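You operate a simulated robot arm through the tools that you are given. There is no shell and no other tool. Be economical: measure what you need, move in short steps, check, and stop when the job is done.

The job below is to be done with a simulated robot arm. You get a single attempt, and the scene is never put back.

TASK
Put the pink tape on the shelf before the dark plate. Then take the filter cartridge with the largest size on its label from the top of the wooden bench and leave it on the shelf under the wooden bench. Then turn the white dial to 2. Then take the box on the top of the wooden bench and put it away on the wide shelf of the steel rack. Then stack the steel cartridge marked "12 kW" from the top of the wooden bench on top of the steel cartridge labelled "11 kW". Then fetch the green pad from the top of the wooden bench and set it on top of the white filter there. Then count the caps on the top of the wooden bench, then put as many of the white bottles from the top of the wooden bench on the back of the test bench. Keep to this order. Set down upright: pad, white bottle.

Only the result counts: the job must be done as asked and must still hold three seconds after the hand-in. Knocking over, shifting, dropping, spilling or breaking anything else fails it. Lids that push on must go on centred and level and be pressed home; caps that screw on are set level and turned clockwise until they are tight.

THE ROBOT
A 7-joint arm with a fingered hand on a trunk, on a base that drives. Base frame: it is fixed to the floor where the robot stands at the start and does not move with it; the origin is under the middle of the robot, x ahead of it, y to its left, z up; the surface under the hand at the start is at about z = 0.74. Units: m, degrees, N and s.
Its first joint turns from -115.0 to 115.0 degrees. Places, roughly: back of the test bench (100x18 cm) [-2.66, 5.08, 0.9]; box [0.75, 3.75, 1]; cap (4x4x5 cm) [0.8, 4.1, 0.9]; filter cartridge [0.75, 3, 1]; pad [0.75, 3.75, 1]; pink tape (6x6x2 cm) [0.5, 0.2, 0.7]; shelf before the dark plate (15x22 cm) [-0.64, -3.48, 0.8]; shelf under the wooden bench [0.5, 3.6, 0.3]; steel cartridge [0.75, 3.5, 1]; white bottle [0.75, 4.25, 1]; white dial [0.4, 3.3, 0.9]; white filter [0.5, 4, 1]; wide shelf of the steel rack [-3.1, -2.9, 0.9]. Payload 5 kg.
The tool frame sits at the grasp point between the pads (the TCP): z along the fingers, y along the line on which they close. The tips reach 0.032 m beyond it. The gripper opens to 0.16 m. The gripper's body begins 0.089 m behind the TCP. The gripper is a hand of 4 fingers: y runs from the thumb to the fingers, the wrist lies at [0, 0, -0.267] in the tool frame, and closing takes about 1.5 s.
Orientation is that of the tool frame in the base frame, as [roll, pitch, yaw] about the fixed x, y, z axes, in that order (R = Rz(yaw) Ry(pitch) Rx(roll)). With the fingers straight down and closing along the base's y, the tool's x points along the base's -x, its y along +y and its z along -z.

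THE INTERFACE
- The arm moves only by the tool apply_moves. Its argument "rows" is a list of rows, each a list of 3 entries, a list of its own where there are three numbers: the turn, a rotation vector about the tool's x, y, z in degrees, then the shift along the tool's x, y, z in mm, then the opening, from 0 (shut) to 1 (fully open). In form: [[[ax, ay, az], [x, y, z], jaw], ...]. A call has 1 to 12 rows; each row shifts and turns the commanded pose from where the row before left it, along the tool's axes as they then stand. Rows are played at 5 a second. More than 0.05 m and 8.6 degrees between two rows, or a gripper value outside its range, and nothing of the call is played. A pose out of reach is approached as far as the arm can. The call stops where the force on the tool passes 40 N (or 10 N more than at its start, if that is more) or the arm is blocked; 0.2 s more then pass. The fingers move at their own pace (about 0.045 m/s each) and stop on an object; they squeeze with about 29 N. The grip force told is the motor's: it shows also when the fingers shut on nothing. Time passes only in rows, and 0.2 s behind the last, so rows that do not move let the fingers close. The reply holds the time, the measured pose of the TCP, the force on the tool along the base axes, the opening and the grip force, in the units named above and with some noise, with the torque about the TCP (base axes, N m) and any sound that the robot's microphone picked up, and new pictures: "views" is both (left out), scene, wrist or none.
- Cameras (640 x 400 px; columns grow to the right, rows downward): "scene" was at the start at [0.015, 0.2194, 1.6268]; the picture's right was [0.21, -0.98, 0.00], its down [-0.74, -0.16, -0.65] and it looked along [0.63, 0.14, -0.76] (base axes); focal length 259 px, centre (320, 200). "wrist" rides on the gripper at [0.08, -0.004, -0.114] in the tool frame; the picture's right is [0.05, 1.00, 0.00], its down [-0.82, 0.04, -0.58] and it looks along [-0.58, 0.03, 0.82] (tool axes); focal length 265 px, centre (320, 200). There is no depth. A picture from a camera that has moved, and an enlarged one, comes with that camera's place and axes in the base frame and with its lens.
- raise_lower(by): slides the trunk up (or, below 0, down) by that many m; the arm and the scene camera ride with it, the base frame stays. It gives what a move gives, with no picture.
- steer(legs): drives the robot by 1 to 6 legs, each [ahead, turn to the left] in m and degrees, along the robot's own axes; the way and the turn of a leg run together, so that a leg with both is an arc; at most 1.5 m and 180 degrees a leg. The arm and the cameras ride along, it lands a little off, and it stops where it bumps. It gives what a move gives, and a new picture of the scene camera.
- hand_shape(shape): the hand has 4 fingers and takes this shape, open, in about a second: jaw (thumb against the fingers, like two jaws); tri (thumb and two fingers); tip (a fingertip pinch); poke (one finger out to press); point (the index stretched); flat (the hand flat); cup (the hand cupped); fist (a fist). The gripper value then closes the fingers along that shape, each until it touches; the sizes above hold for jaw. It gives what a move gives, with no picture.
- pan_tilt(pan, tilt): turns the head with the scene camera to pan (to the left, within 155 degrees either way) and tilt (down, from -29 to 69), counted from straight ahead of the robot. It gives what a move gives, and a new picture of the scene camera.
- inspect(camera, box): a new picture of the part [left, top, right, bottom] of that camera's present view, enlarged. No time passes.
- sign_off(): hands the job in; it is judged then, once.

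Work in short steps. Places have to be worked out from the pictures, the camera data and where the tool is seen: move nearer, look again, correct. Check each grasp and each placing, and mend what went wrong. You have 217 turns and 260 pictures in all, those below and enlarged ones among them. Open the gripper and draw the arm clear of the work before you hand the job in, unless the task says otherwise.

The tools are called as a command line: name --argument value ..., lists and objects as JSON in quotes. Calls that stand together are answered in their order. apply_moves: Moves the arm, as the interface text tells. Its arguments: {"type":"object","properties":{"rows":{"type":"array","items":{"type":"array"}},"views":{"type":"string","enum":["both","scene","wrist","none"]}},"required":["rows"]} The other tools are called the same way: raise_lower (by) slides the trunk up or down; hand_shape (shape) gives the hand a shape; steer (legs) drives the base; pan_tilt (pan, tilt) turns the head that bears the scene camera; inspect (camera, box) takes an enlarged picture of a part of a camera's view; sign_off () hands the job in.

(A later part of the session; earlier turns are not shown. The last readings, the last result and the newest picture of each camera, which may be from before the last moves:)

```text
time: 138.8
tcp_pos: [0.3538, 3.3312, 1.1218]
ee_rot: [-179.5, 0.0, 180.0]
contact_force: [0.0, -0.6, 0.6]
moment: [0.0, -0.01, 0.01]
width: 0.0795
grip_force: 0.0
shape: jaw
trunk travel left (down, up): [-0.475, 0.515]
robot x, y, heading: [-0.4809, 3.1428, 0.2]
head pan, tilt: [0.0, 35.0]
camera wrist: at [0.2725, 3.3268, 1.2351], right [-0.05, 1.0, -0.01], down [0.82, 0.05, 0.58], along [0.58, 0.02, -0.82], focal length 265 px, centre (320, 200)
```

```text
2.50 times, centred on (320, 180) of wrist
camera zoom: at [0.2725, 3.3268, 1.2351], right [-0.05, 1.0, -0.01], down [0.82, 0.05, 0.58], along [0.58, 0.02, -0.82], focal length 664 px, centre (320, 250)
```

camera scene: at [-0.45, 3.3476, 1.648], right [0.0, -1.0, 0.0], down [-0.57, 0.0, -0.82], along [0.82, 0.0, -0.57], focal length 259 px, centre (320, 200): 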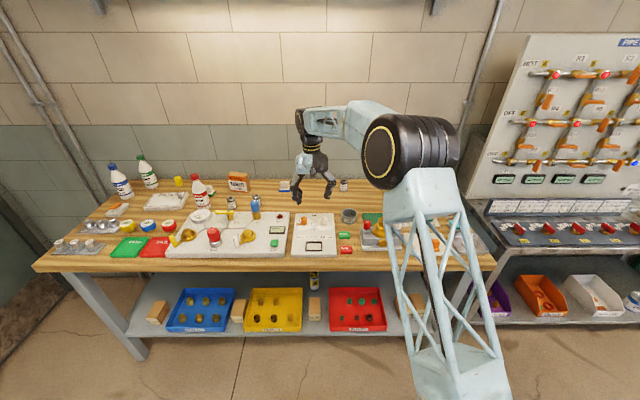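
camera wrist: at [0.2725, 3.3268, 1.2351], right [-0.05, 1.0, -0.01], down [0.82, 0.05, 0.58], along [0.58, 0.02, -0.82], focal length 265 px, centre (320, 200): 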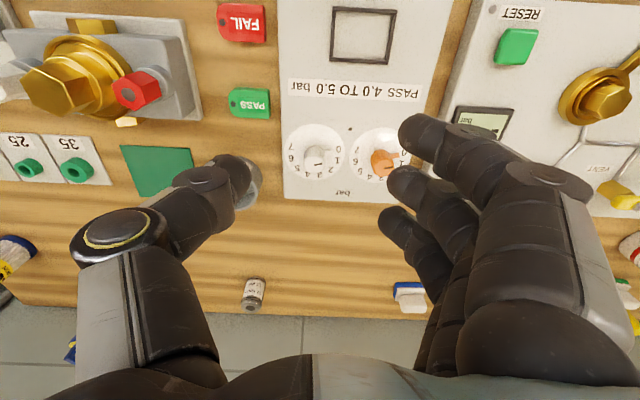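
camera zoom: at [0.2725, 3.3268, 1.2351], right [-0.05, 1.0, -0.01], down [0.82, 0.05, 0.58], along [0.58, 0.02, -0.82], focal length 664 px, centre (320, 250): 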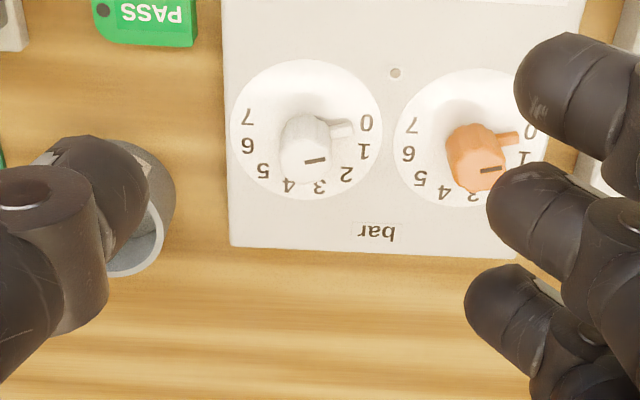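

White dial reads 0; scale runs clockwise with ~27° steps, so it needs ~54° clockwise. Try the "tip" hand shape and look at its geometry.

hand_shape --shape "tip"

apply_moves --rows '[[[0, 0, 0], [0, 0, 0], 1], [[0, 0, 0], [0, 0, 0], 1], [[0, 0, 0], [0, 0, 0], 1], [[0, 0, 0], [0, 0, 0], 1], [[0, 0, 0], [0, 0, 0], 1]]' --views "both"

inspect --camera "scene" --box '[250, 120, 370, 260]'

```text
time: 139.7
tcp_pos: [0.3535, 3.3316, 1.1217]
ee_rot: [-179.5, -0.1, -179.9]
contact_force: [-0.3, 1.0, -0.7]
moment: [0.0, 0.01, -0.02]
width: 0.1599
grip_force: 0.1
shape: tip
trunk travel left (down, up): [-0.475, 0.515]
robot x, y, heading: [-0.4801, 3.1452, -0.0]
head pan, tilt: [0.0, 35.0]
```

```text
time: 140.9
tcp_pos: [0.3534, 3.3309, 1.1209]
ee_rot: [-179.3, -0.1, -179.9]
contact_force: [-0.1, -0.2, -0.9]
moment: [0.02, 0.02, 0.01]
width: 0.1599
grip_force: 0.0
shape: tip
trunk travel left (down, up): [-0.475, 0.515]
robot x, y, heading: [-0.4762, 3.1419, -0.0]
head pan, tilt: [0.0, 35.0]
camera scene: at [-0.4503, 3.3476, 1.648], right [0.0, -1.0, 0.0], down [-0.57, 0.0, -0.82], along [0.82, 0.0, -0.57], focal length 259 px, centre (320, 200)
camera wrist: at [0.2725, 3.3273, 1.235], right [-0.05, 1.0, -0.01], down [0.82, 0.05, 0.58], along [0.58, 0.02, -0.82], focal length 265 px, centre (320, 200)
```

scene: 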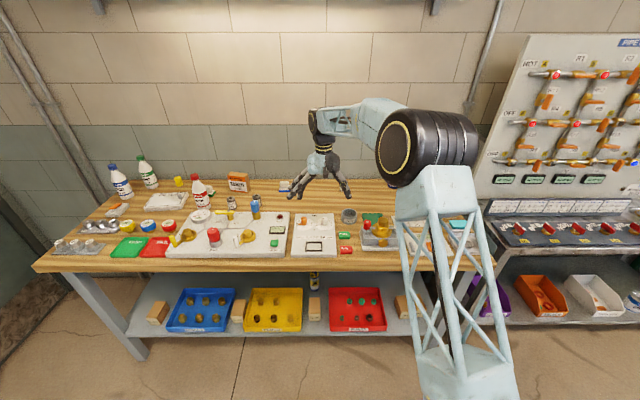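
wrist: 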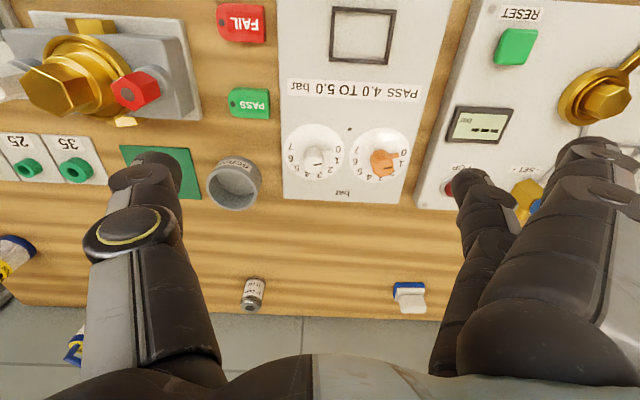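

```text
2.86 times, centred on (310, 190) of scene
camera zoom: at [-0.4503, 3.3476, 1.648], right [0.0, -1.0, 0.0], down [-0.57, 0.0, -0.82], along [0.82, 0.0, -0.57], focal length 740 px, centre (349, 229)
```

zoom: 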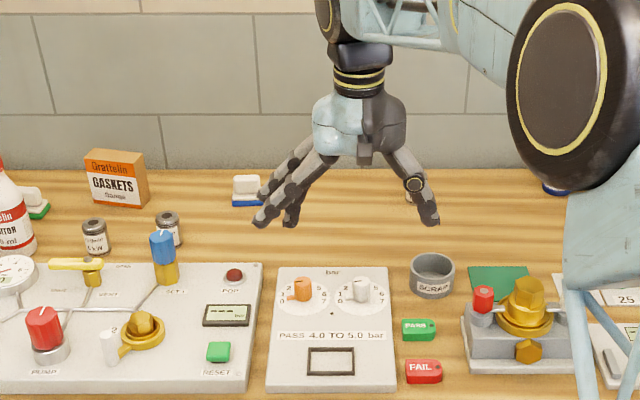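

Close the tip pinch in the air to see where the tips meet.

apply_moves --rows '[[[0, 0, 0], [0, 0, 0], 0], [[0, 0, 0], [0, 0, 0], 0], [[0, 0, 0], [0, 0, 0], 0], [[0, 0, 0], [0, 0, 0], 0], [[0, 0, 0], [0, 0, 0], 0], [[0, 0, 0], [0, 0, 0], 0], [[0, 0, 0], [0, 0, 0], 0], [[0, 0, 0], [0, 0, 0], 0], [[0, 0, 0], [0, 0, 0], 0], [[0, 0, 0], [0, 0, 0], 0]]' --views "wrist"

inspect --camera "scene" --box '[270, 120, 370, 240]'

```text
time: 143.1
tcp_pos: [0.3544, 3.3317, 1.1216]
ee_rot: [-179.4, -0.1, -179.9]
contact_force: [0.2, -0.7, 1.2]
moment: [-0.03, -0.02, 0.01]
width: 0.0
grip_force: 23.6
shape: tip
trunk travel left (down, up): [-0.475, 0.515]
robot x, y, heading: [-0.4777, 3.1475, -0.0]
head pan, tilt: [0.0, 35.0]
camera wrist: at [0.2725, 3.3273, 1.235], right [-0.05, 1.0, -0.01], down [0.82, 0.05, 0.58], along [0.58, 0.02, -0.82], focal length 265 px, centre (320, 200)
```

wrist: 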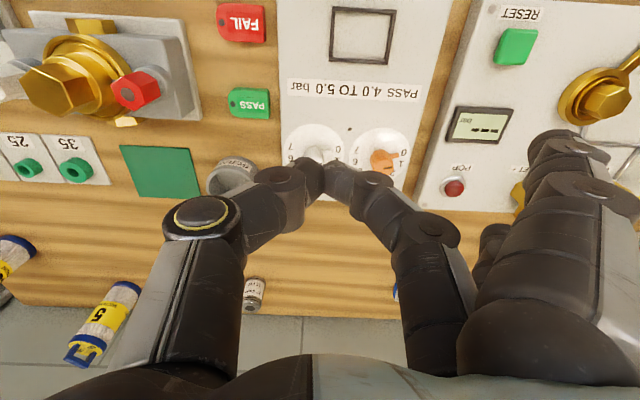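

```text
3.33 times, centred on (320, 180) of scene
camera zoom: at [-0.4503, 3.3476, 1.648], right [0.0, -1.0, 0.0], down [-0.57, 0.0, -0.82], along [0.82, 0.0, -0.57], focal length 864 px, centre (320, 267)
```

zoom: 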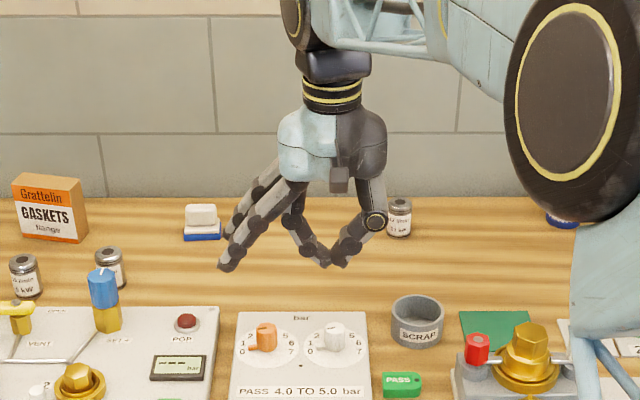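

Tips meet ~35 mm beyond TCP; the other fingers splay toward +y, so I rotate the hand so they lie over the free front of the panel. Knob axis ≈(0.432, 3.322), top ≈0.926.

apply_moves --rows '[[[0, 0, -8.5], [-39, -5, 0], 0.4], [[0, 0, -8.5], [-39, -5, 0], 0.4], [[0, 0, -8.5], [0, 0, 0], 0.4], [[0, 0, -8.5], [0, 0, 0], 0.4], [[0, 0, -8.5], [0, 0, 0], 0.4], [[0, 0, -8.5], [0, 0, 0], 0.4], [[0, 0, -8.5], [0, 0, 0], 0.4], [[0, 0, -8.5], [0, 0, 0], 0.4], [[0, 0, -8.5], [0, 0, 0], 0.4], [[0, 0, -8.5], [0, 0, 0], 0.4], [[0, 0, -8.5], [0, 0, 0], 0.4], [[0, 0, -8.5], [0, 0, 0], 0.4]]' --views "wrist"

```text
time: 145.7
tcp_pos: [0.4328, 3.3293, 1.1213]
ee_rot: [179.7, -0.5, -77.9]
contact_force: [1.0, -0.1, -0.1]
moment: [-0.02, -0.02, 0.0]
width: 0.0634
grip_force: 0.1
shape: tip
trunk travel left (down, up): [-0.475, 0.515]
robot x, y, heading: [-0.4823, 3.1425, -0.2]
head pan, tilt: [0.0, 35.0]
camera wrist: at [0.4531, 3.2503, 1.2356], right [-0.96, -0.26, 0.0], down [-0.21, 0.79, 0.57], along [-0.15, 0.55, -0.82], focal length 265 px, centre (320, 200)
```

wrist: 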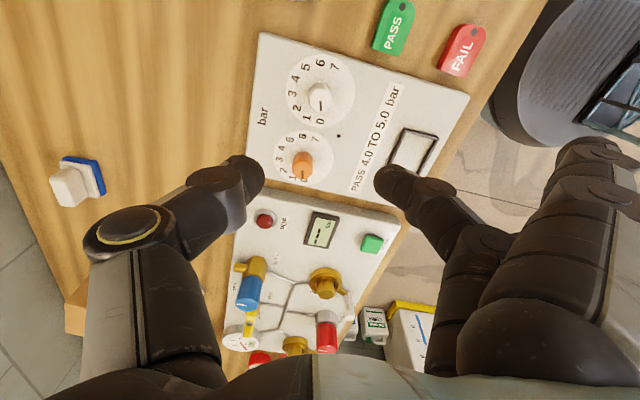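

inspect --camera "wrist" --box '[260, 40, 380, 190]'

```text
2.67 times, centred on (320, 115) of wrist
camera zoom: at [0.4531, 3.2503, 1.2356], right [-0.96, -0.26, 0.0], down [-0.21, 0.79, 0.57], along [-0.15, 0.55, -0.82], focal length 708 px, centre (320, 427)
```

zoom: 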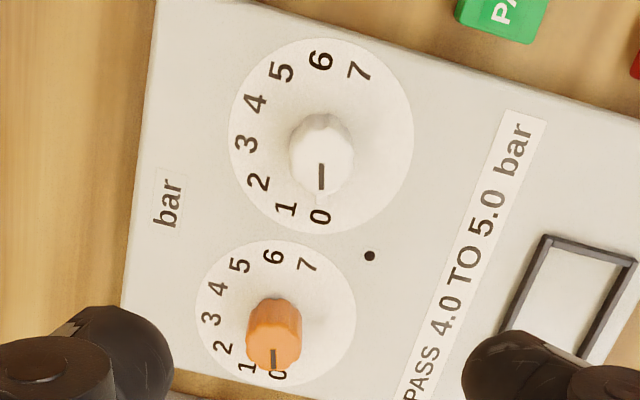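

Now clear: knob at 0, steps of 30°, so 60° clockwise. Rotate a bit more, centre and descend part way.

apply_moves --rows '[[[0, 0, 0], [5.5, 1.5, 0], 0.4], [[0, 0, -8.5], [0, 0, 0], 0.4], [[0, 0, 0], [0, 0, 40], 0.4], [[0, 0, 0], [0, 0, 40], 0.4], [[0, 0, 0], [0, 0, 40], 0.4]]' --views "both"

inspect --camera "scene" --box '[270, 150, 370, 270]'

```text
time: 146.9
tcp_pos: [0.4351, 3.3216, 0.9995]
ee_rot: [179.7, -0.4, -69.4]
contact_force: [0.4, 0.0, -0.1]
moment: [0.05, 0.01, -0.01]
width: 0.0637
grip_force: 0.0
shape: tip
trunk travel left (down, up): [-0.475, 0.515]
robot x, y, heading: [-0.4794, 3.1429, -0.1]
head pan, tilt: [0.0, 35.0]
camera scene: at [-0.4497, 3.3472, 1.6481], right [0.0, -1.0, 0.0], down [-0.57, 0.0, -0.82], along [0.82, 0.0, -0.57], focal length 259 px, centre (320, 200)
camera wrist: at [0.4655, 3.2467, 1.1152], right [-0.92, -0.4, 0.01], down [-0.32, 0.75, 0.57], along [-0.23, 0.52, -0.82], focal length 265 px, centre (320, 200)
```

scene: 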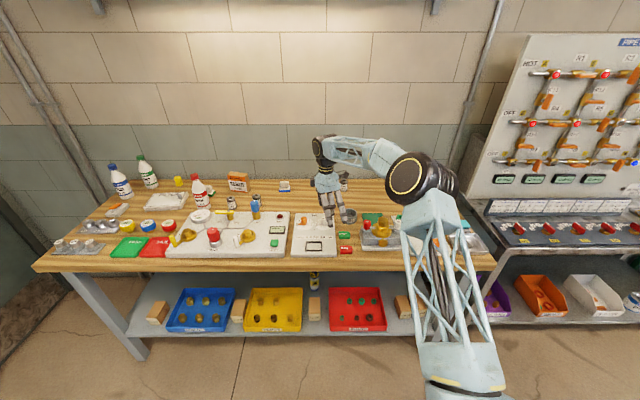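
wrist: 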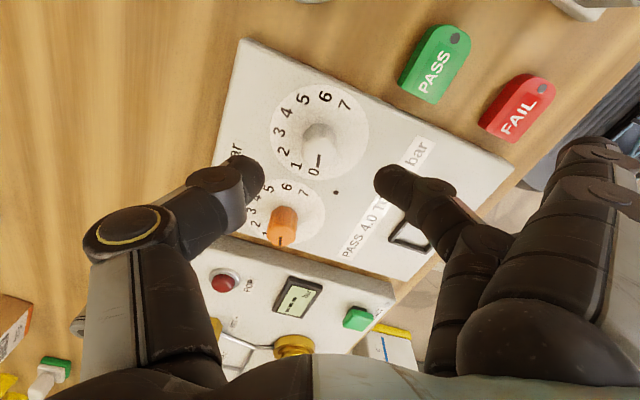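

```text
3.33 times, centred on (320, 210) of scene
camera zoom: at [-0.4497, 3.3472, 1.6481], right [0.0, -1.0, 0.0], down [-0.57, 0.0, -0.82], along [0.82, 0.0, -0.57], focal length 864 px, centre (320, 167)
```

zoom: 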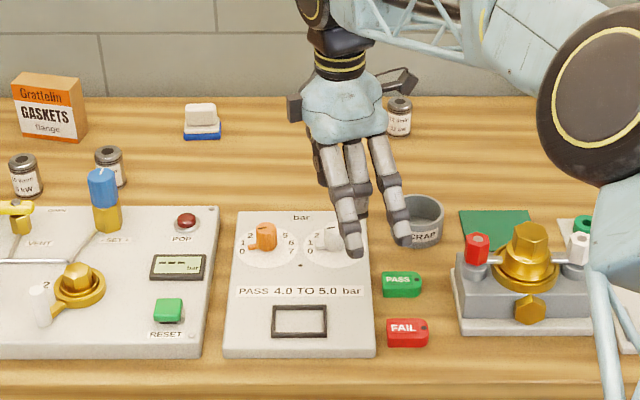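

Centering matches. Small correction and descend to knob height.

apply_moves --rows '[[[0, 0, 0], [-2.6, 2.2, 20], 0.4], [[0, 0, 0], [0, 0, 20], 0.4], [[0, 0, 0], [0, 0, 12], 0.4], [[0, 0, 0], [0, 0, 4], 0.4], [[0, 0, 0], [0, 0, 0], 0.4]]' --views "wrist"

inspect --camera "scene" --box '[280, 170, 370, 260]'

```text
time: 148.1
tcp_pos: [0.4283, 3.3217, 0.9466]
ee_rot: [179.6, -0.5, -69.4]
contact_force: [0.8, -1.0, 0.3]
moment: [0.02, 0.0, 0.02]
width: 0.0635
grip_force: 0.1
shape: tip
trunk travel left (down, up): [-0.475, 0.515]
robot x, y, heading: [-0.4771, 3.1483, -0.1]
head pan, tilt: [0.0, 35.0]
camera wrist: at [0.4612, 3.2483, 1.06], right [-0.92, -0.4, 0.01], down [-0.32, 0.75, 0.57], along [-0.23, 0.52, -0.82], focal length 265 px, centre (320, 200)
```

wrist: 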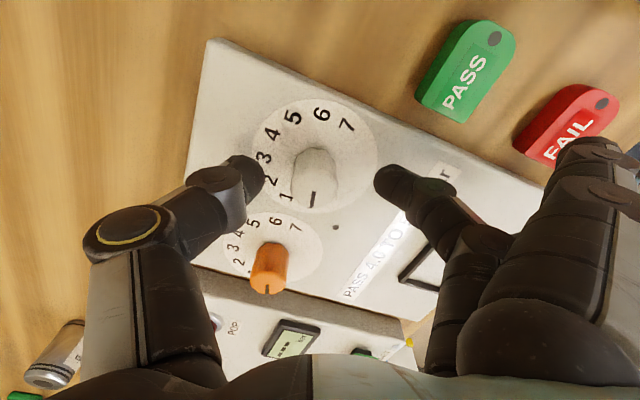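

```text
4.44 times, centred on (325, 215) of scene
camera zoom: at [-0.4502, 3.3475, 1.6481], right [0.0, -1.0, 0.0], down [-0.57, 0.0, -0.82], along [0.82, 0.0, -0.57], focal length 1152 px, centre (298, 133)
```

zoom: 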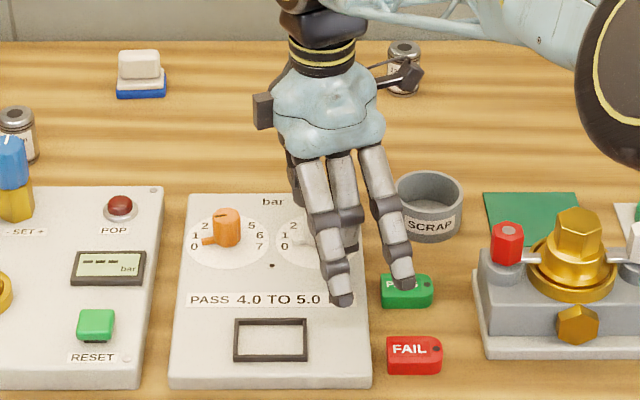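

Knob is centered between thumb and index. Close.

apply_moves --rows '[[[0, 0, 0], [0, 0, 2], 0.2], [[0, 0, 0], [0, 0, 0], 0.1], [[0, 0, 0], [0, 0, 0], 0], [[0, 0, 0], [0, 0, 0], 0], [[0, 0, 0], [0, 0, 0], 0], [[0, 0, 0], [0, 0, 0], 0], [[0, 0, 0], [0, 0, 0], 0], [[0, 0, 0], [0, 0, 0], 0]]' --views "wrist"

inspect --camera "wrist" --box '[240, 80, 400, 230]'

```text
time: 149.9
tcp_pos: [0.4291, 3.3214, 0.9433]
ee_rot: [179.7, -0.6, -69.4]
contact_force: [0.3, -1.7, -2.9]
moment: [-0.04, 0.07, 0.01]
width: 0.0211
grip_force: 29.3
shape: tip
trunk travel left (down, up): [-0.475, 0.515]
robot x, y, heading: [-0.4783, 3.1434, -0.3]
head pan, tilt: [0.0, 35.0]
camera wrist: at [0.4612, 3.2482, 1.0578], right [-0.92, -0.4, 0.01], down [-0.32, 0.75, 0.57], along [-0.23, 0.52, -0.82], focal length 265 px, centre (320, 200)
```

wrist: 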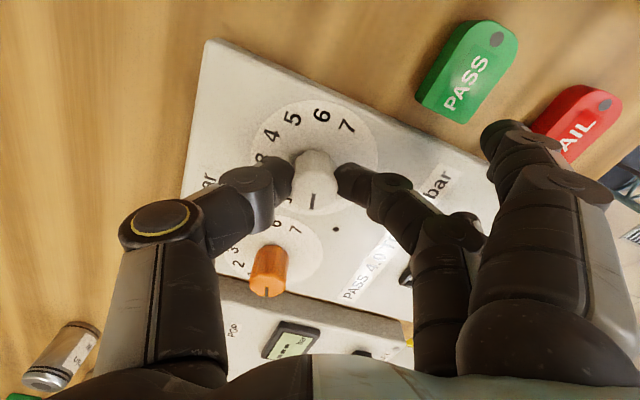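

```text
2.67 times, centred on (320, 155) of wrist
camera zoom: at [0.4612, 3.2482, 1.0578], right [-0.92, -0.4, 0.01], down [-0.32, 0.75, 0.57], along [-0.23, 0.52, -0.82], focal length 708 px, centre (320, 320)
```

zoom: 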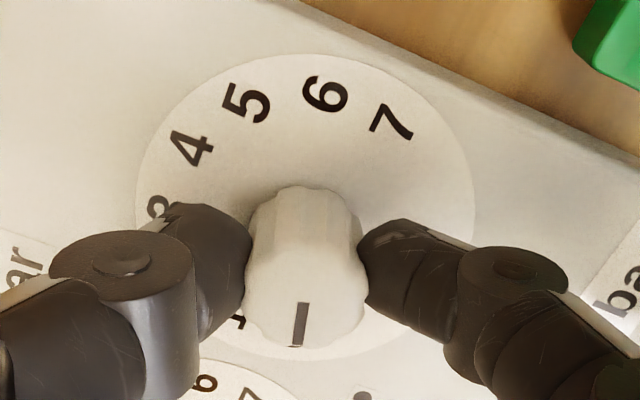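

Good grip. Turn 60° clockwise in 8 rows of 7.5°.

apply_moves --rows '[[[0, 0, 7.5], [-0.5, 0.1, 0], 0], [[0, 0, 7.5], [-0.5, 0.1, 0], 0], [[0, 0, 7.5], [-0.5, 0.1, 0], 0], [[0, 0, 7.5], [-0.5, 0.1, 0], 0], [[0, 0, 7.5], [-0.5, 0.1, 0], 0], [[0, 0, 7.5], [-0.5, 0.1, 0], 0], [[0, 0, 7.5], [-0.5, 0.1, 0], 0], [[0, 0, 7.5], [-0.5, 0.1, 0], 0]]' --views "wrist"

inspect --camera "wrist" --box '[240, 80, 400, 230]'

```text
time: 151.7
tcp_pos: [0.4278, 3.3263, 0.9442]
ee_rot: [-179.8, -0.5, -129.6]
contact_force: [-11.1, -4.2, -5.3]
moment: [-0.05, 0.35, -0.04]
width: 0.0207
grip_force: 29.1
shape: tip
trunk travel left (down, up): [-0.475, 0.515]
robot x, y, heading: [-0.4812, 3.1471, -0.4]
head pan, tilt: [0.0, 35.0]
camera wrist: at [0.3798, 3.261, 1.058], right [-0.8, 0.6, 0.0], down [0.49, 0.66, 0.57], along [0.34, 0.46, -0.82], focal length 265 px, centre (320, 200)
```

wrist: 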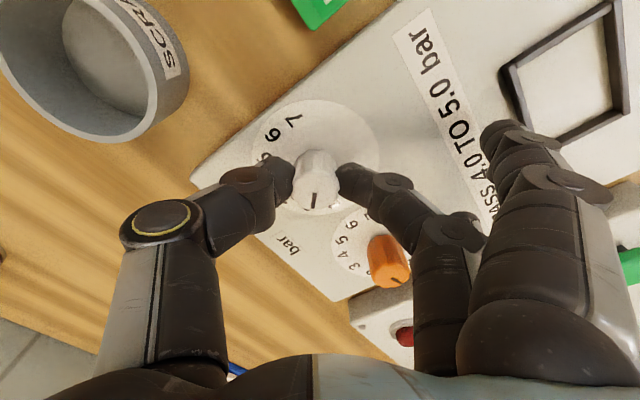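

```text
2.67 times, centred on (320, 155) of wrist
camera zoom: at [0.3798, 3.261, 1.058], right [-0.8, 0.6, 0.0], down [0.49, 0.66, 0.57], along [0.34, 0.46, -0.82], focal length 708 px, centre (320, 320)
```

zoom: 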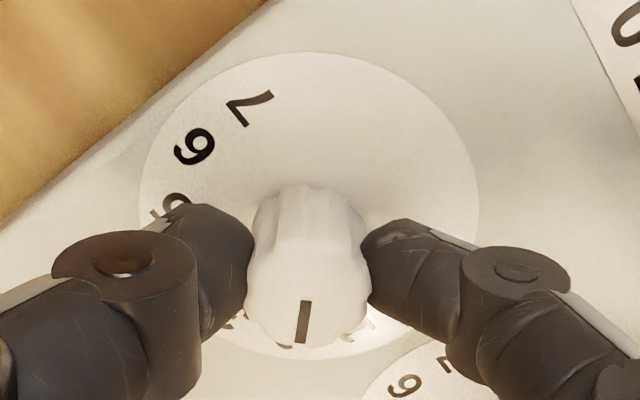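

Knob followed. Release, lift, and check the pointer.

apply_moves --rows '[[[0, 0, 0], [0, 0, 0], 0.2], [[0, 0, 0], [0, 0, 0], 0.35], [[0, 0, 0], [0, 0, 0], 0.4], [[0, 0, 0], [0, 0, 0], 0.4], [[0, 0, 0], [0, 0, 0], 0.4], [[0, 0, 0], [0, 0, -40], 0.4], [[0, 0, 0], [0, 0, -45], 0.4], [[0, 0, 0], [0, 0, -45], 0.4]]' --views "wrist"

inspect --camera "wrist" --box '[240, 30, 400, 180]'

```text
time: 153.5
tcp_pos: [0.4293, 3.3282, 1.0752]
ee_rot: [-179.8, -0.5, -129.4]
contact_force: [-0.3, 0.2, 0.0]
moment: [0.03, 0.01, 0.01]
width: 0.0633
grip_force: 0.0
shape: tip
trunk travel left (down, up): [-0.475, 0.515]
robot x, y, heading: [-0.4772, 3.1425, -0.2]
head pan, tilt: [0.0, 35.0]
camera wrist: at [0.3801, 3.2634, 1.189], right [-0.8, 0.59, 0.0], down [0.49, 0.66, 0.57], along [0.34, 0.46, -0.82], focal length 265 px, centre (320, 200)
```

wrist: 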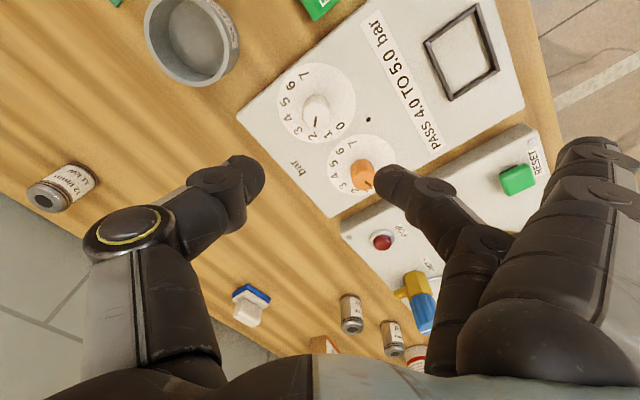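

```text
2.67 times, centred on (320, 105) of wrist
camera zoom: at [0.3801, 3.2634, 1.189], right [-0.8, 0.59, 0.0], down [0.49, 0.66, 0.57], along [0.34, 0.46, -0.82], focal length 708 px, centre (320, 453)
```

zoom: 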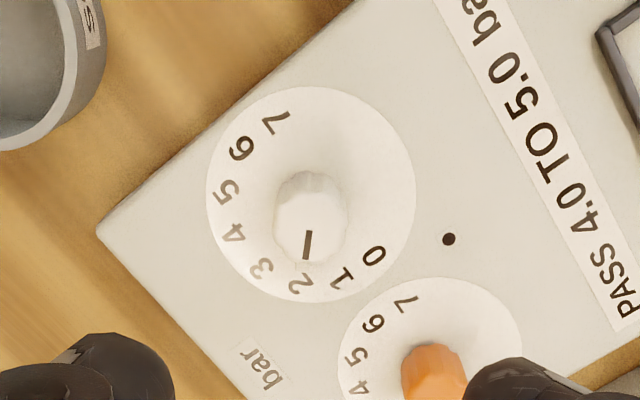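

Dial reads 2. Switch to jaw, raise, retract and rotate the hand back.

apply_moves --rows '[[[0, 0, 0], [0, 0, -45], 0.4], [[0, 0, 0], [0, 0, -45], 0.4], [[0, 0, 8.4], [0, 0, -45], 0.4], [[0, 0, 8.4], [0, 0, -45], 0.4], [[0, 0, 8.4], [0, 0, 0], 0.4], [[0, 0, 8.4], [0, 0, 0], 0.4], [[0, 0, 8.4], [0, 0, 0], 0.4], [[0, 0, 8.6], [0, 0, 0], 0.4], [[0, 0, 0], [48, 0, 0], 0.4], [[0, 0, 0], [48, 0, 0], 0.4], [[0, 0, 0], [48, 0, 0], 0.4], [[0, 0, 0], [48, 0, 0], 0.4]]' --views "none"

hand_shape --shape "jaw"

steer --legs '[[-0.3, 0], [0, 90], [0.6, 0], [0, -90], [0.5, 0]]'

inspect --camera "wrist" --box '[0, 0, 640, 400]'

```text
time: 156.1
tcp_pos: [0.2347, 3.3304, 1.2555]
ee_rot: [-179.5, 0.0, -179.9]
contact_force: [-0.2, -0.5, -0.2]
moment: [0.0, -0.05, 0.0]
width: 0.0634
grip_force: 0.1
shape: tip
trunk travel left (down, up): [-0.475, 0.515]
robot x, y, heading: [-0.4815, 3.1486, 0.0]
head pan, tilt: [0.0, 35.0]
```

```text
time: 157.0
tcp_pos: [0.2375, 3.3307, 1.2548]
ee_rot: [-179.6, 0.0, 180.0]
contact_force: [0.0, 0.0, 0.5]
moment: [0.01, -0.01, 0.02]
width: 0.1599
grip_force: 0.1
shape: jaw
trunk travel left (down, up): [-0.475, 0.515]
robot x, y, heading: [-0.4762, 3.1409, -0.2]
head pan, tilt: [0.0, 35.0]
```

```text
time: 172.6
tcp_pos: [0.4403, 3.9313, 1.2552]
ee_rot: [-179.4, 0.0, 179.8]
contact_force: [0.1, 0.3, -0.4]
moment: [0.01, 0.0, -0.02]
width: 0.1603
grip_force: 0.0
shape: jaw
trunk travel left (down, up): [-0.475, 0.515]
robot x, y, heading: [-0.2768, 3.7464, -0.4]
head pan, tilt: [0.0, 35.0]
camera scene: at [-0.2474, 3.9496, 1.648], right [-0.01, -1.0, 0.0], down [-0.57, 0.0, -0.82], along [0.82, 0.0, -0.57], focal length 259 px, centre (320, 200)
```

scene: 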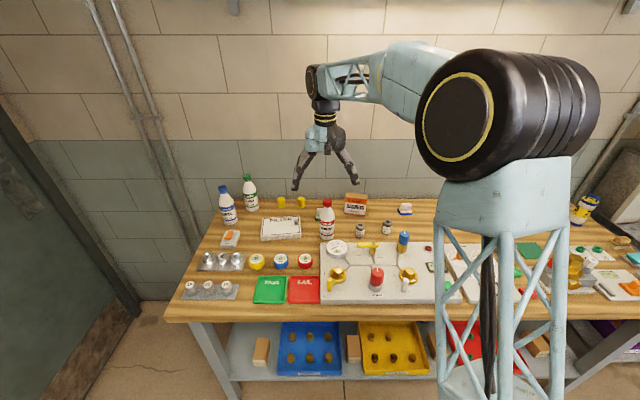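

```text
1.00 times, centred on (320, 200) of wrist (not enlarged: the box is as wide or as high as the picture)
camera zoom: at [0.3591, 3.9263, 1.368], right [-0.05, 1.0, -0.01], down [0.82, 0.05, 0.58], along [0.57, 0.02, -0.82], focal length 265 px, centre (320, 200)
```

zoom: 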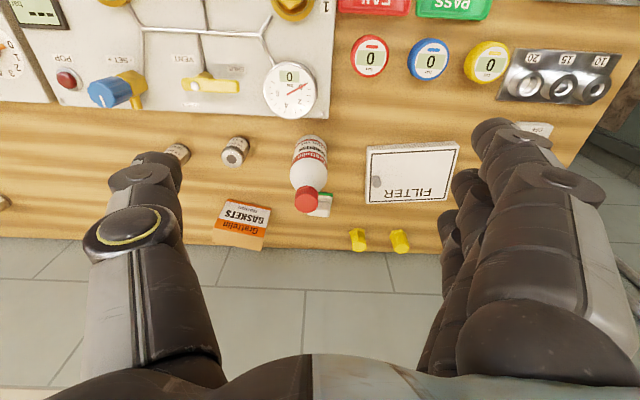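

Two yellow caps are visible so far. Zoom on the box and surroundings.

inspect --camera "wrist" --box '[160, 110, 460, 270]'

inspect --camera "scene" --box '[200, 160, 430, 260]'

```text
2.13 times, centred on (310, 190) of wrist
camera zoom: at [0.3591, 3.9263, 1.368], right [-0.05, 1.0, -0.01], down [0.82, 0.05, 0.58], along [0.57, 0.02, -0.82], focal length 566 px, centre (341, 221)
```

zoom: 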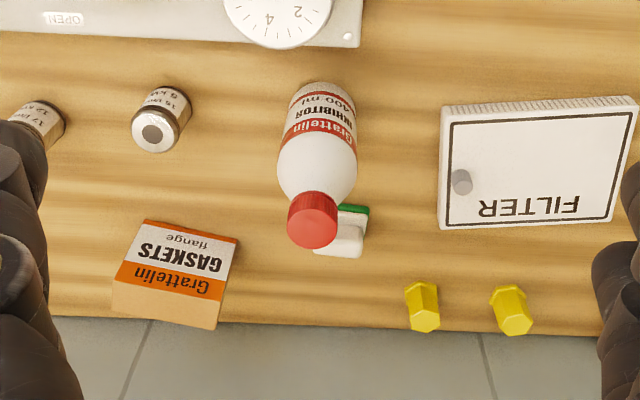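

```text
2.78 times, centred on (315, 210) of scene
camera zoom: at [-0.2474, 3.9496, 1.648], right [-0.01, -1.0, 0.0], down [-0.57, 0.0, -0.82], along [0.82, 0.0, -0.57], focal length 721 px, centre (334, 172)
```

zoom: 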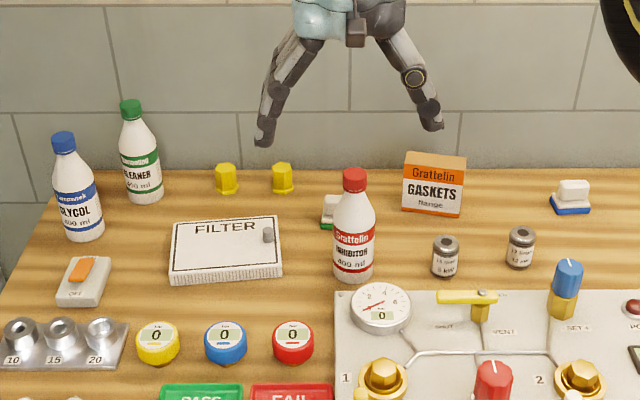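

Box: width ≈0.10 m, depth ≈0.042, height ≈0.095, centred about (0.751, 3.771), turned ~11° clockwise. Drive a bit closer and move above it.

steer --legs '[[0.1, 0.4]]'

apply_moves --rows '[[[0, 0, 5.6], [-35, -27, 0], 1], [[0, 0, 5.6], [-38, -23, 0], 1], [[0, 0, 0], [-40, -20, 0], 1], [[0, 0, 0], [-40, -20, 0], 1], [[0, 0, 0], [-35, -24, 0], 1], [[0, 0, 0], [0, 0, 40], 1], [[0, 0, 0], [0, 0, 40], 1], [[0, 0, 0], [0, 0, 40], 1]]' --views "both"

```text
time: 173.8
tcp_pos: [0.5406, 3.936, 1.2544]
ee_rot: [-179.4, -0.2, -179.6]
contact_force: [-0.2, 0.1, -0.7]
moment: [0.01, 0.03, 0.01]
width: 0.1602
grip_force: 0.0
shape: jaw
trunk travel left (down, up): [-0.475, 0.515]
robot x, y, heading: [-0.177, 3.746, 0.2]
head pan, tilt: [0.0, 35.0]
camera scene: at [-0.1478, 3.9498, 1.6479], right [0.0, -1.0, 0.0], down [-0.57, 0.0, -0.82], along [0.82, 0.0, -0.57], focal length 259 px, centre (320, 200)
```

scene: 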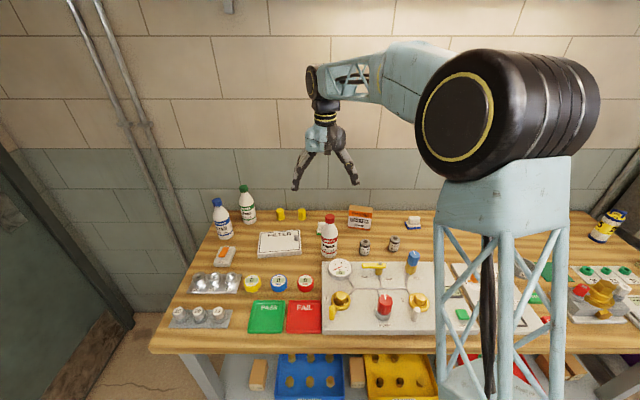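

```text
time: 175.6
tcp_pos: [0.7126, 3.7988, 1.1345]
ee_rot: [-179.4, 0.0, 169.1]
contact_force: [0.8, 0.7, -0.5]
moment: [-0.01, 0.01, 0.02]
width: 0.16
grip_force: 0.1
shape: jaw
trunk travel left (down, up): [-0.475, 0.515]
robot x, y, heading: [-0.1742, 3.7446, 0.0]
head pan, tilt: [0.0, 35.0]
camera scene: at [-0.1483, 3.9495, 1.6481], right [0.0, -1.0, 0.0], down [-0.57, 0.0, -0.82], along [0.82, 0.0, -0.57], focal length 259 px, centre (320, 200)
camera wrist: at [0.6317, 3.8092, 1.2482], right [0.14, 0.99, -0.01], down [0.81, -0.11, 0.58], along [0.57, -0.09, -0.82], focal length 265 px, centre (320, 200)
```

scene: 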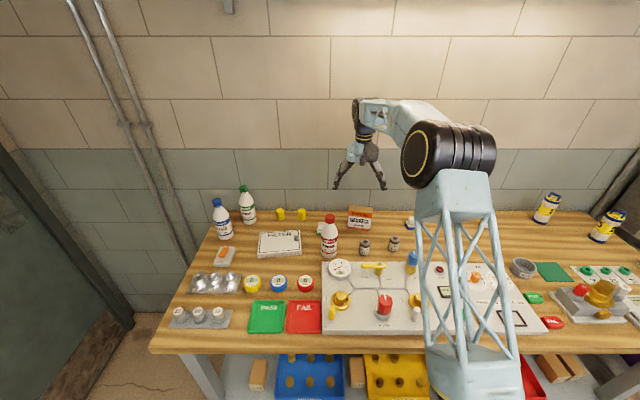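
wrist: 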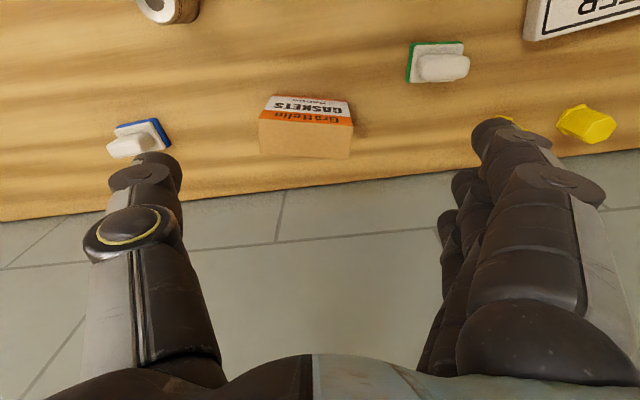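

Box aligned with the tool; top center ≈(0.746, 3.772). Descend around it.

apply_moves --rows '[[[0, 0, 0], [-38, -20, 0], 1], [[0, 0, 0], [0, 0, 45], 1], [[0, 0, 0], [0, 0, 45], 1], [[0, 0, 0], [0, 0, 40], 1]]' --views "wrist"

```text
time: 176.6
tcp_pos: [0.7446, 3.7702, 1.0035]
ee_rot: [-179.3, -0.2, 169.0]
contact_force: [0.1, -0.5, 0.2]
moment: [0.02, -0.01, 0.02]
width: 0.1598
grip_force: 0.1
shape: jaw
trunk travel left (down, up): [-0.475, 0.515]
robot x, y, heading: [-0.1745, 3.7457, 0.1]
head pan, tilt: [0.0, 35.0]
camera wrist: at [0.6647, 3.7808, 1.1172], right [0.14, 0.99, -0.01], down [0.81, -0.11, 0.58], along [0.57, -0.09, -0.82], focal length 265 px, centre (320, 200)
```

wrist: 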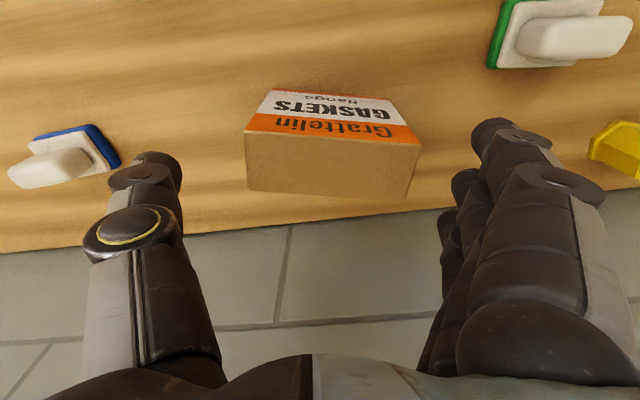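

apply_moves --rows '[[[0, 0, 0], [-2, 4, 35], 1], [[0, 0, 0], [0, 0, 30], 1], [[0, 0, 0], [0, 0, 11], 1], [[0, 0, 0], [0, 0, 0], 0], [[0, 0, 0], [0, 0, 0], 0], [[0, 0, 0], [0, 0, 0], 0], [[0, 0, 0], [0, 0, 0], 0], [[0, 0, 0], [0, 0, 0], 0], [[0, 0, 0], [0, 0, 0], 0], [[0, 0, 0], [0, 0, 0], 0]]' --views "wrist"

```text
time: 178.8
tcp_pos: [0.7451, 3.7724, 0.9303]
ee_rot: [-179.4, 0.0, 169.2]
contact_force: [0.9, -1.6, 8.6]
moment: [0.03, 0.05, 0.0]
width: 0.1266
grip_force: 0.0
shape: jaw
trunk travel left (down, up): [-0.475, 0.515]
robot x, y, heading: [-0.1765, 3.749, 0.0]
head pan, tilt: [0.0, 35.0]
camera wrist: at [0.6659, 3.7829, 1.0424], right [0.14, 0.99, -0.01], down [0.81, -0.11, 0.58], along [0.57, -0.09, -0.82], focal length 265 px, centre (320, 200)
```

wrist: 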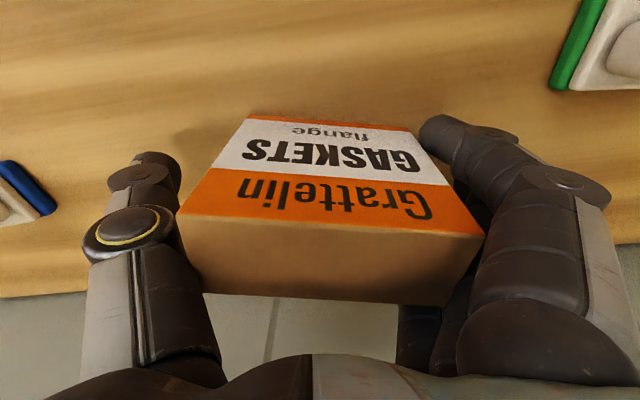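

Fingers touched but are not yet squeezing; give more closing time.

apply_moves --rows '[[[0, 0, 0], [0, 0, 0], 0], [[0, 0, 0], [0, 0, 0], 0], [[0, 0, 0], [0, 0, 0], 0], [[0, 0, 0], [0, 0, 0], 0], [[0, 0, 0], [0, 0, 0], 0], [[0, 0, 0], [0, 0, 0], 0]]' --views "wrist"

inspect --camera "scene" --box '[310, 130, 430, 270]'

```text
time: 180.2
tcp_pos: [0.7453, 3.7726, 0.9293]
ee_rot: [-179.6, 0.0, 169.1]
contact_force: [-4.4, 1.5, 9.4]
moment: [0.29, 0.49, 0.09]
width: 0.096
grip_force: 29.0
shape: jaw
trunk travel left (down, up): [-0.475, 0.515]
robot x, y, heading: [-0.1767, 3.7474, 0.2]
head pan, tilt: [0.0, 35.0]
camera wrist: at [0.6654, 3.7832, 1.0426], right [0.14, 0.99, -0.01], down [0.81, -0.11, 0.58], along [0.57, -0.09, -0.82], focal length 265 px, centre (320, 200)
```

wrist: 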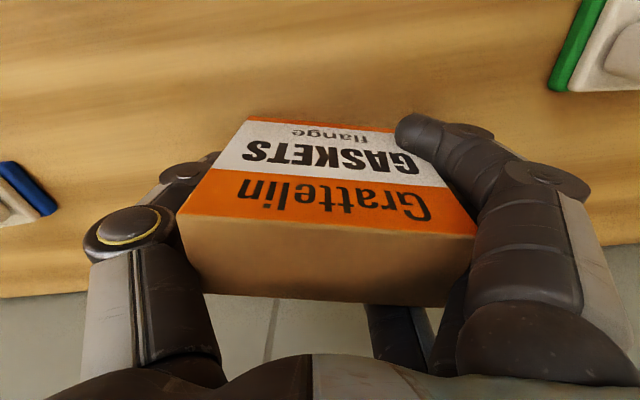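

```text
2.86 times, centred on (370, 200) of scene
camera zoom: at [-0.1501, 3.9496, 1.6481], right [0.0, -1.0, 0.0], down [-0.57, 0.0, -0.82], along [0.82, 0.0, -0.57], focal length 740 px, centre (177, 200)
```

zoom: 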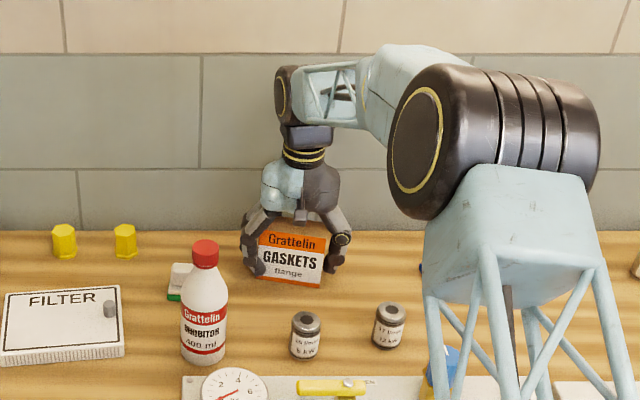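

Gripped now. Lift and check.

apply_moves --rows '[[[0, 0, 0], [0, 0, -15], 0], [[0, 0, 0], [0, 0, -40], 0], [[0, 0, 0], [0, 0, -45], 0], [[0, 0, 0], [0, 0, -45], 0], [[0, 0, 0], [0, 0, -45], 0], [[0, 0, 0], [0, 0, -45], 0]]' --views "both"

```text
time: 181.6
tcp_pos: [0.7442, 3.7748, 1.1662]
ee_rot: [-179.4, -0.1, 169.1]
contact_force: [0.3, -0.4, -1.5]
moment: [-0.01, 0.02, -0.03]
width: 0.0936
grip_force: 29.4
shape: jaw
trunk travel left (down, up): [-0.475, 0.515]
robot x, y, heading: [-0.1764, 3.7483, 0.0]
head pan, tilt: [0.0, 35.0]
camera scene: at [-0.1491, 3.9497, 1.6481], right [0.0, -1.0, 0.0], down [-0.57, 0.0, -0.82], along [0.82, 0.0, -0.57], focal length 259 px, centre (320, 200)
camera wrist: at [0.6646, 3.7848, 1.2781], right [0.14, 0.99, -0.01], down [0.81, -0.11, 0.58], along [0.57, -0.09, -0.82], focal length 265 px, centre (320, 200)
```

scene: 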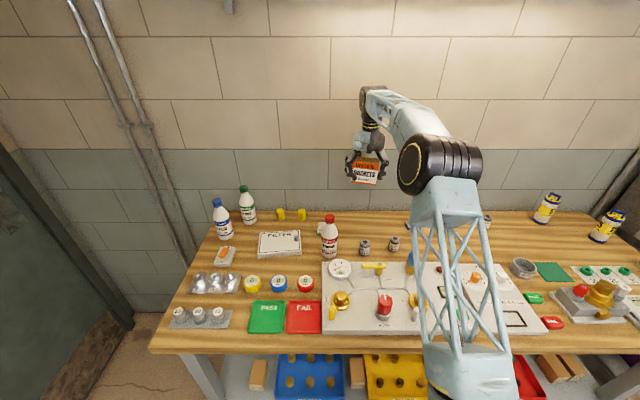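
wrist: 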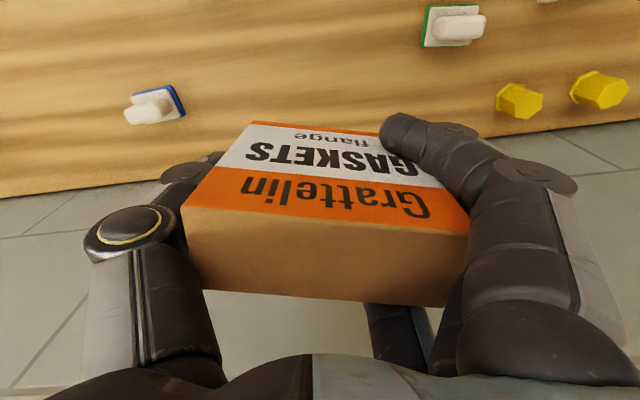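

Box held. Raise a little, retract, back away and drive toward the rack.

apply_moves --rows '[[[0, 0, 0], [0, 0, -45], 0], [[0, 0, 0], [45, 0, 0], 0], [[0, 0, 0], [48, 0, 0], 0], [[0, 0, 0], [48, 0, 0], 0], [[0, 0, 0], [48, 0, 0], 0], [[0, 0, 0], [48, 0, 0], 0]]' --views "none"

steer --legs '[[-0.55, 0], [0, -90], [1.5, 0], [1.5, 0], [1.4, 0]]'

pan_tilt --pan -40 --tilt 25

```text
time: 183.0
tcp_pos: [0.5147, 3.8202, 1.212]
ee_rot: [-179.5, 0.1, 169.1]
contact_force: [-0.5, 0.0, -2.2]
moment: [-0.06, -0.02, 0.02]
width: 0.0931
grip_force: 28.8
shape: jaw
trunk travel left (down, up): [-0.475, 0.515]
robot x, y, heading: [-0.1728, 3.7485, 0.0]
head pan, tilt: [0.0, 35.0]
```

```text
time: 210.7
tcp_pos: [-0.6783, -1.3425, 1.2112]
ee_rot: [-179.4, 0.0, 78.1]
contact_force: [-0.4, -0.2, -1.5]
moment: [-0.01, 0.01, 0.02]
width: 0.093
grip_force: 29.2
shape: jaw
trunk travel left (down, up): [-0.475, 0.515]
robot x, y, heading: [-0.7397, -0.6504, -90.9]
head pan, tilt: [0.0, 35.0]
camera scene: at [-0.5373, -0.6822, 1.648], right [-1.0, 0.01, 0.0], down [0.01, 0.57, -0.82], along [-0.01, -0.82, -0.57], focal length 259 px, centre (320, 200)
```

scene: 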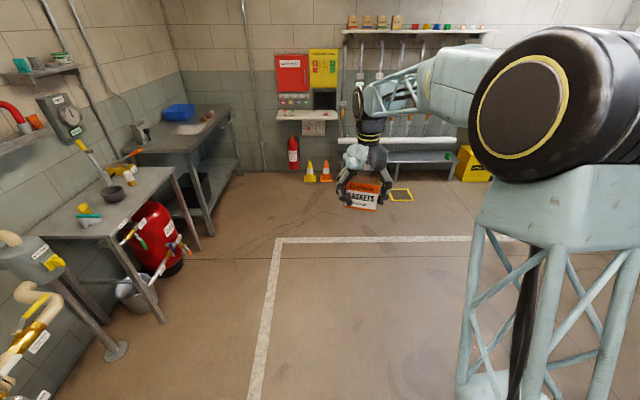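

```text
time: 211.8
tcp_pos: [-0.6769, -1.3428, 1.2124]
ee_rot: [-179.4, 0.0, 78.1]
contact_force: [0.9, -0.9, -2.3]
moment: [-0.01, 0.02, 0.03]
width: 0.0929
grip_force: 29.4
shape: jaw
trunk travel left (down, up): [-0.475, 0.515]
robot x, y, heading: [-0.7424, -0.6472, -90.7]
head pan, tilt: [-40.0, 25.0]
camera scene: at [-0.5962, -0.6639, 1.6638], right [-0.76, 0.65, 0.0], down [0.28, 0.32, -0.91], along [-0.59, -0.69, -0.42], focal length 259 px, centre (320, 200)
```

scene: 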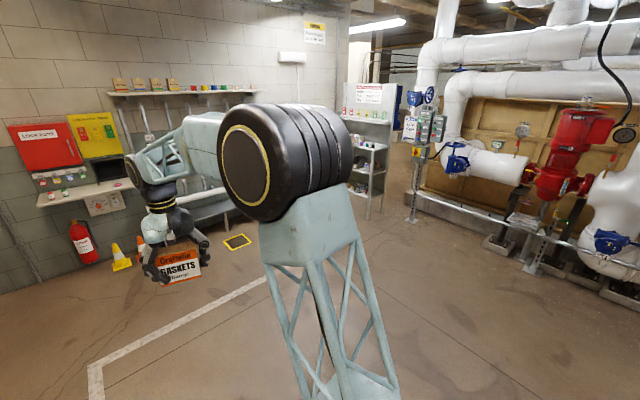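

Turn toward the rack and approach.

steer --legs '[[0, -46], [1.4, 0]]'

pan_tilt --pan 10 --tilt 25

```text
time: 221.0
tcp_pos: [-2.1974, -2.1637, 1.2114]
ee_rot: [-179.5, -0.1, 33.4]
contact_force: [0.0, 0.2, -2.8]
moment: [0.0, 0.02, -0.01]
width: 0.0928
grip_force: 29.0
shape: jaw
trunk travel left (down, up): [-0.475, 0.515]
robot x, y, heading: [-1.7557, -1.6288, -135.6]
head pan, tilt: [-40.0, 25.0]
camera scene: at [-1.6628, -1.739, 1.6638], right [-0.08, 1.0, 0.0], down [0.42, 0.03, -0.91], along [-0.9, -0.07, -0.42], focal length 259 px, centre (320, 200)
```

scene: 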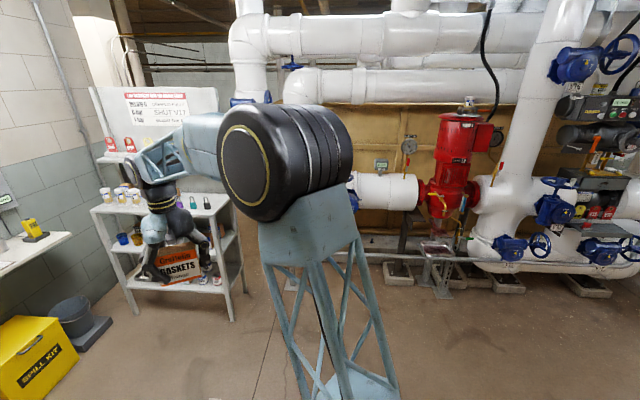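

```text
time: 222.2
tcp_pos: [-2.1984, -2.1628, 1.2119]
ee_rot: [-179.4, 0.0, 33.4]
contact_force: [0.0, 0.0, -3.0]
moment: [0.01, 0.04, -0.02]
width: 0.0929
grip_force: 28.9
shape: jaw
trunk travel left (down, up): [-0.475, 0.515]
robot x, y, heading: [-1.7535, -1.6256, -135.6]
head pan, tilt: [10.0, 25.0]
camera scene: at [-1.6245, -1.8066, 1.6638], right [-0.81, 0.58, 0.0], down [0.25, 0.34, -0.91], along [-0.53, -0.74, -0.42], focal length 259 px, centre (320, 200)
```

scene: 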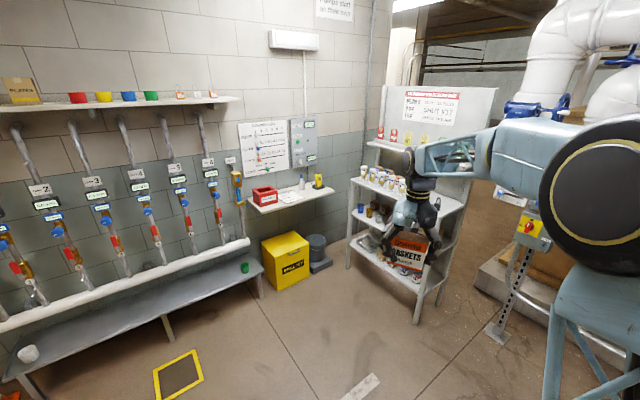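

The rack faces +x. To avoid sweeping the wall fixtures, turn to face +y, reverse, then turn left to face the rack.

steer --legs '[[0, -134.4], [-1.1, 0], [0, 90]]'

pan_tilt --pan 0 --tilt 35

```text
time: 237.8
tcp_pos: [-2.4146, -2.8459, 1.2119]
ee_rot: [-179.5, 0.0, -8.8]
contact_force: [-0.2, -0.5, -2.2]
moment: [0.03, 0.0, -0.02]
width: 0.0924
grip_force: 28.7
shape: jaw
trunk travel left (down, up): [-0.475, 0.515]
robot x, y, heading: [-1.7261, -2.7424, -177.6]
head pan, tilt: [10.0, 25.0]
camera scene: at [-1.7492, -2.966, 1.6638], right [-0.22, 0.98, 0.0], down [0.41, 0.09, -0.91], along [-0.89, -0.2, -0.42], focal length 259 px, centre (320, 200)
```

scene: 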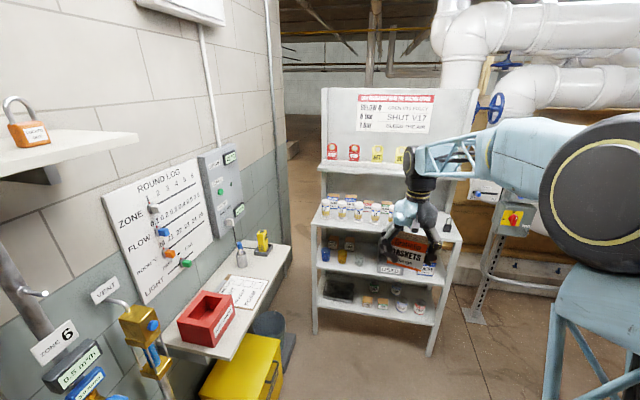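

```text
time: 238.5
tcp_pos: [-2.4151, -2.8453, 1.2121]
ee_rot: [-179.4, 0.1, -8.7]
contact_force: [0.5, -0.4, -1.8]
moment: [0.0, 0.02, -0.01]
width: 0.0923
grip_force: 29.3
shape: jaw
trunk travel left (down, up): [-0.475, 0.515]
robot x, y, heading: [-1.7284, -2.7437, -177.5]
head pan, tilt: [0.0, 35.0]
camera scene: at [-1.7472, -2.9498, 1.6481], right [-0.04, 1.0, 0.0], down [0.57, 0.02, -0.82], along [-0.82, -0.04, -0.57], focal length 259 px, centre (320, 200)
```

scene: 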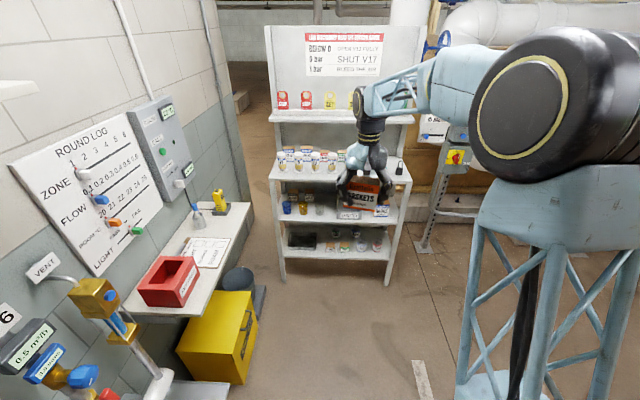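

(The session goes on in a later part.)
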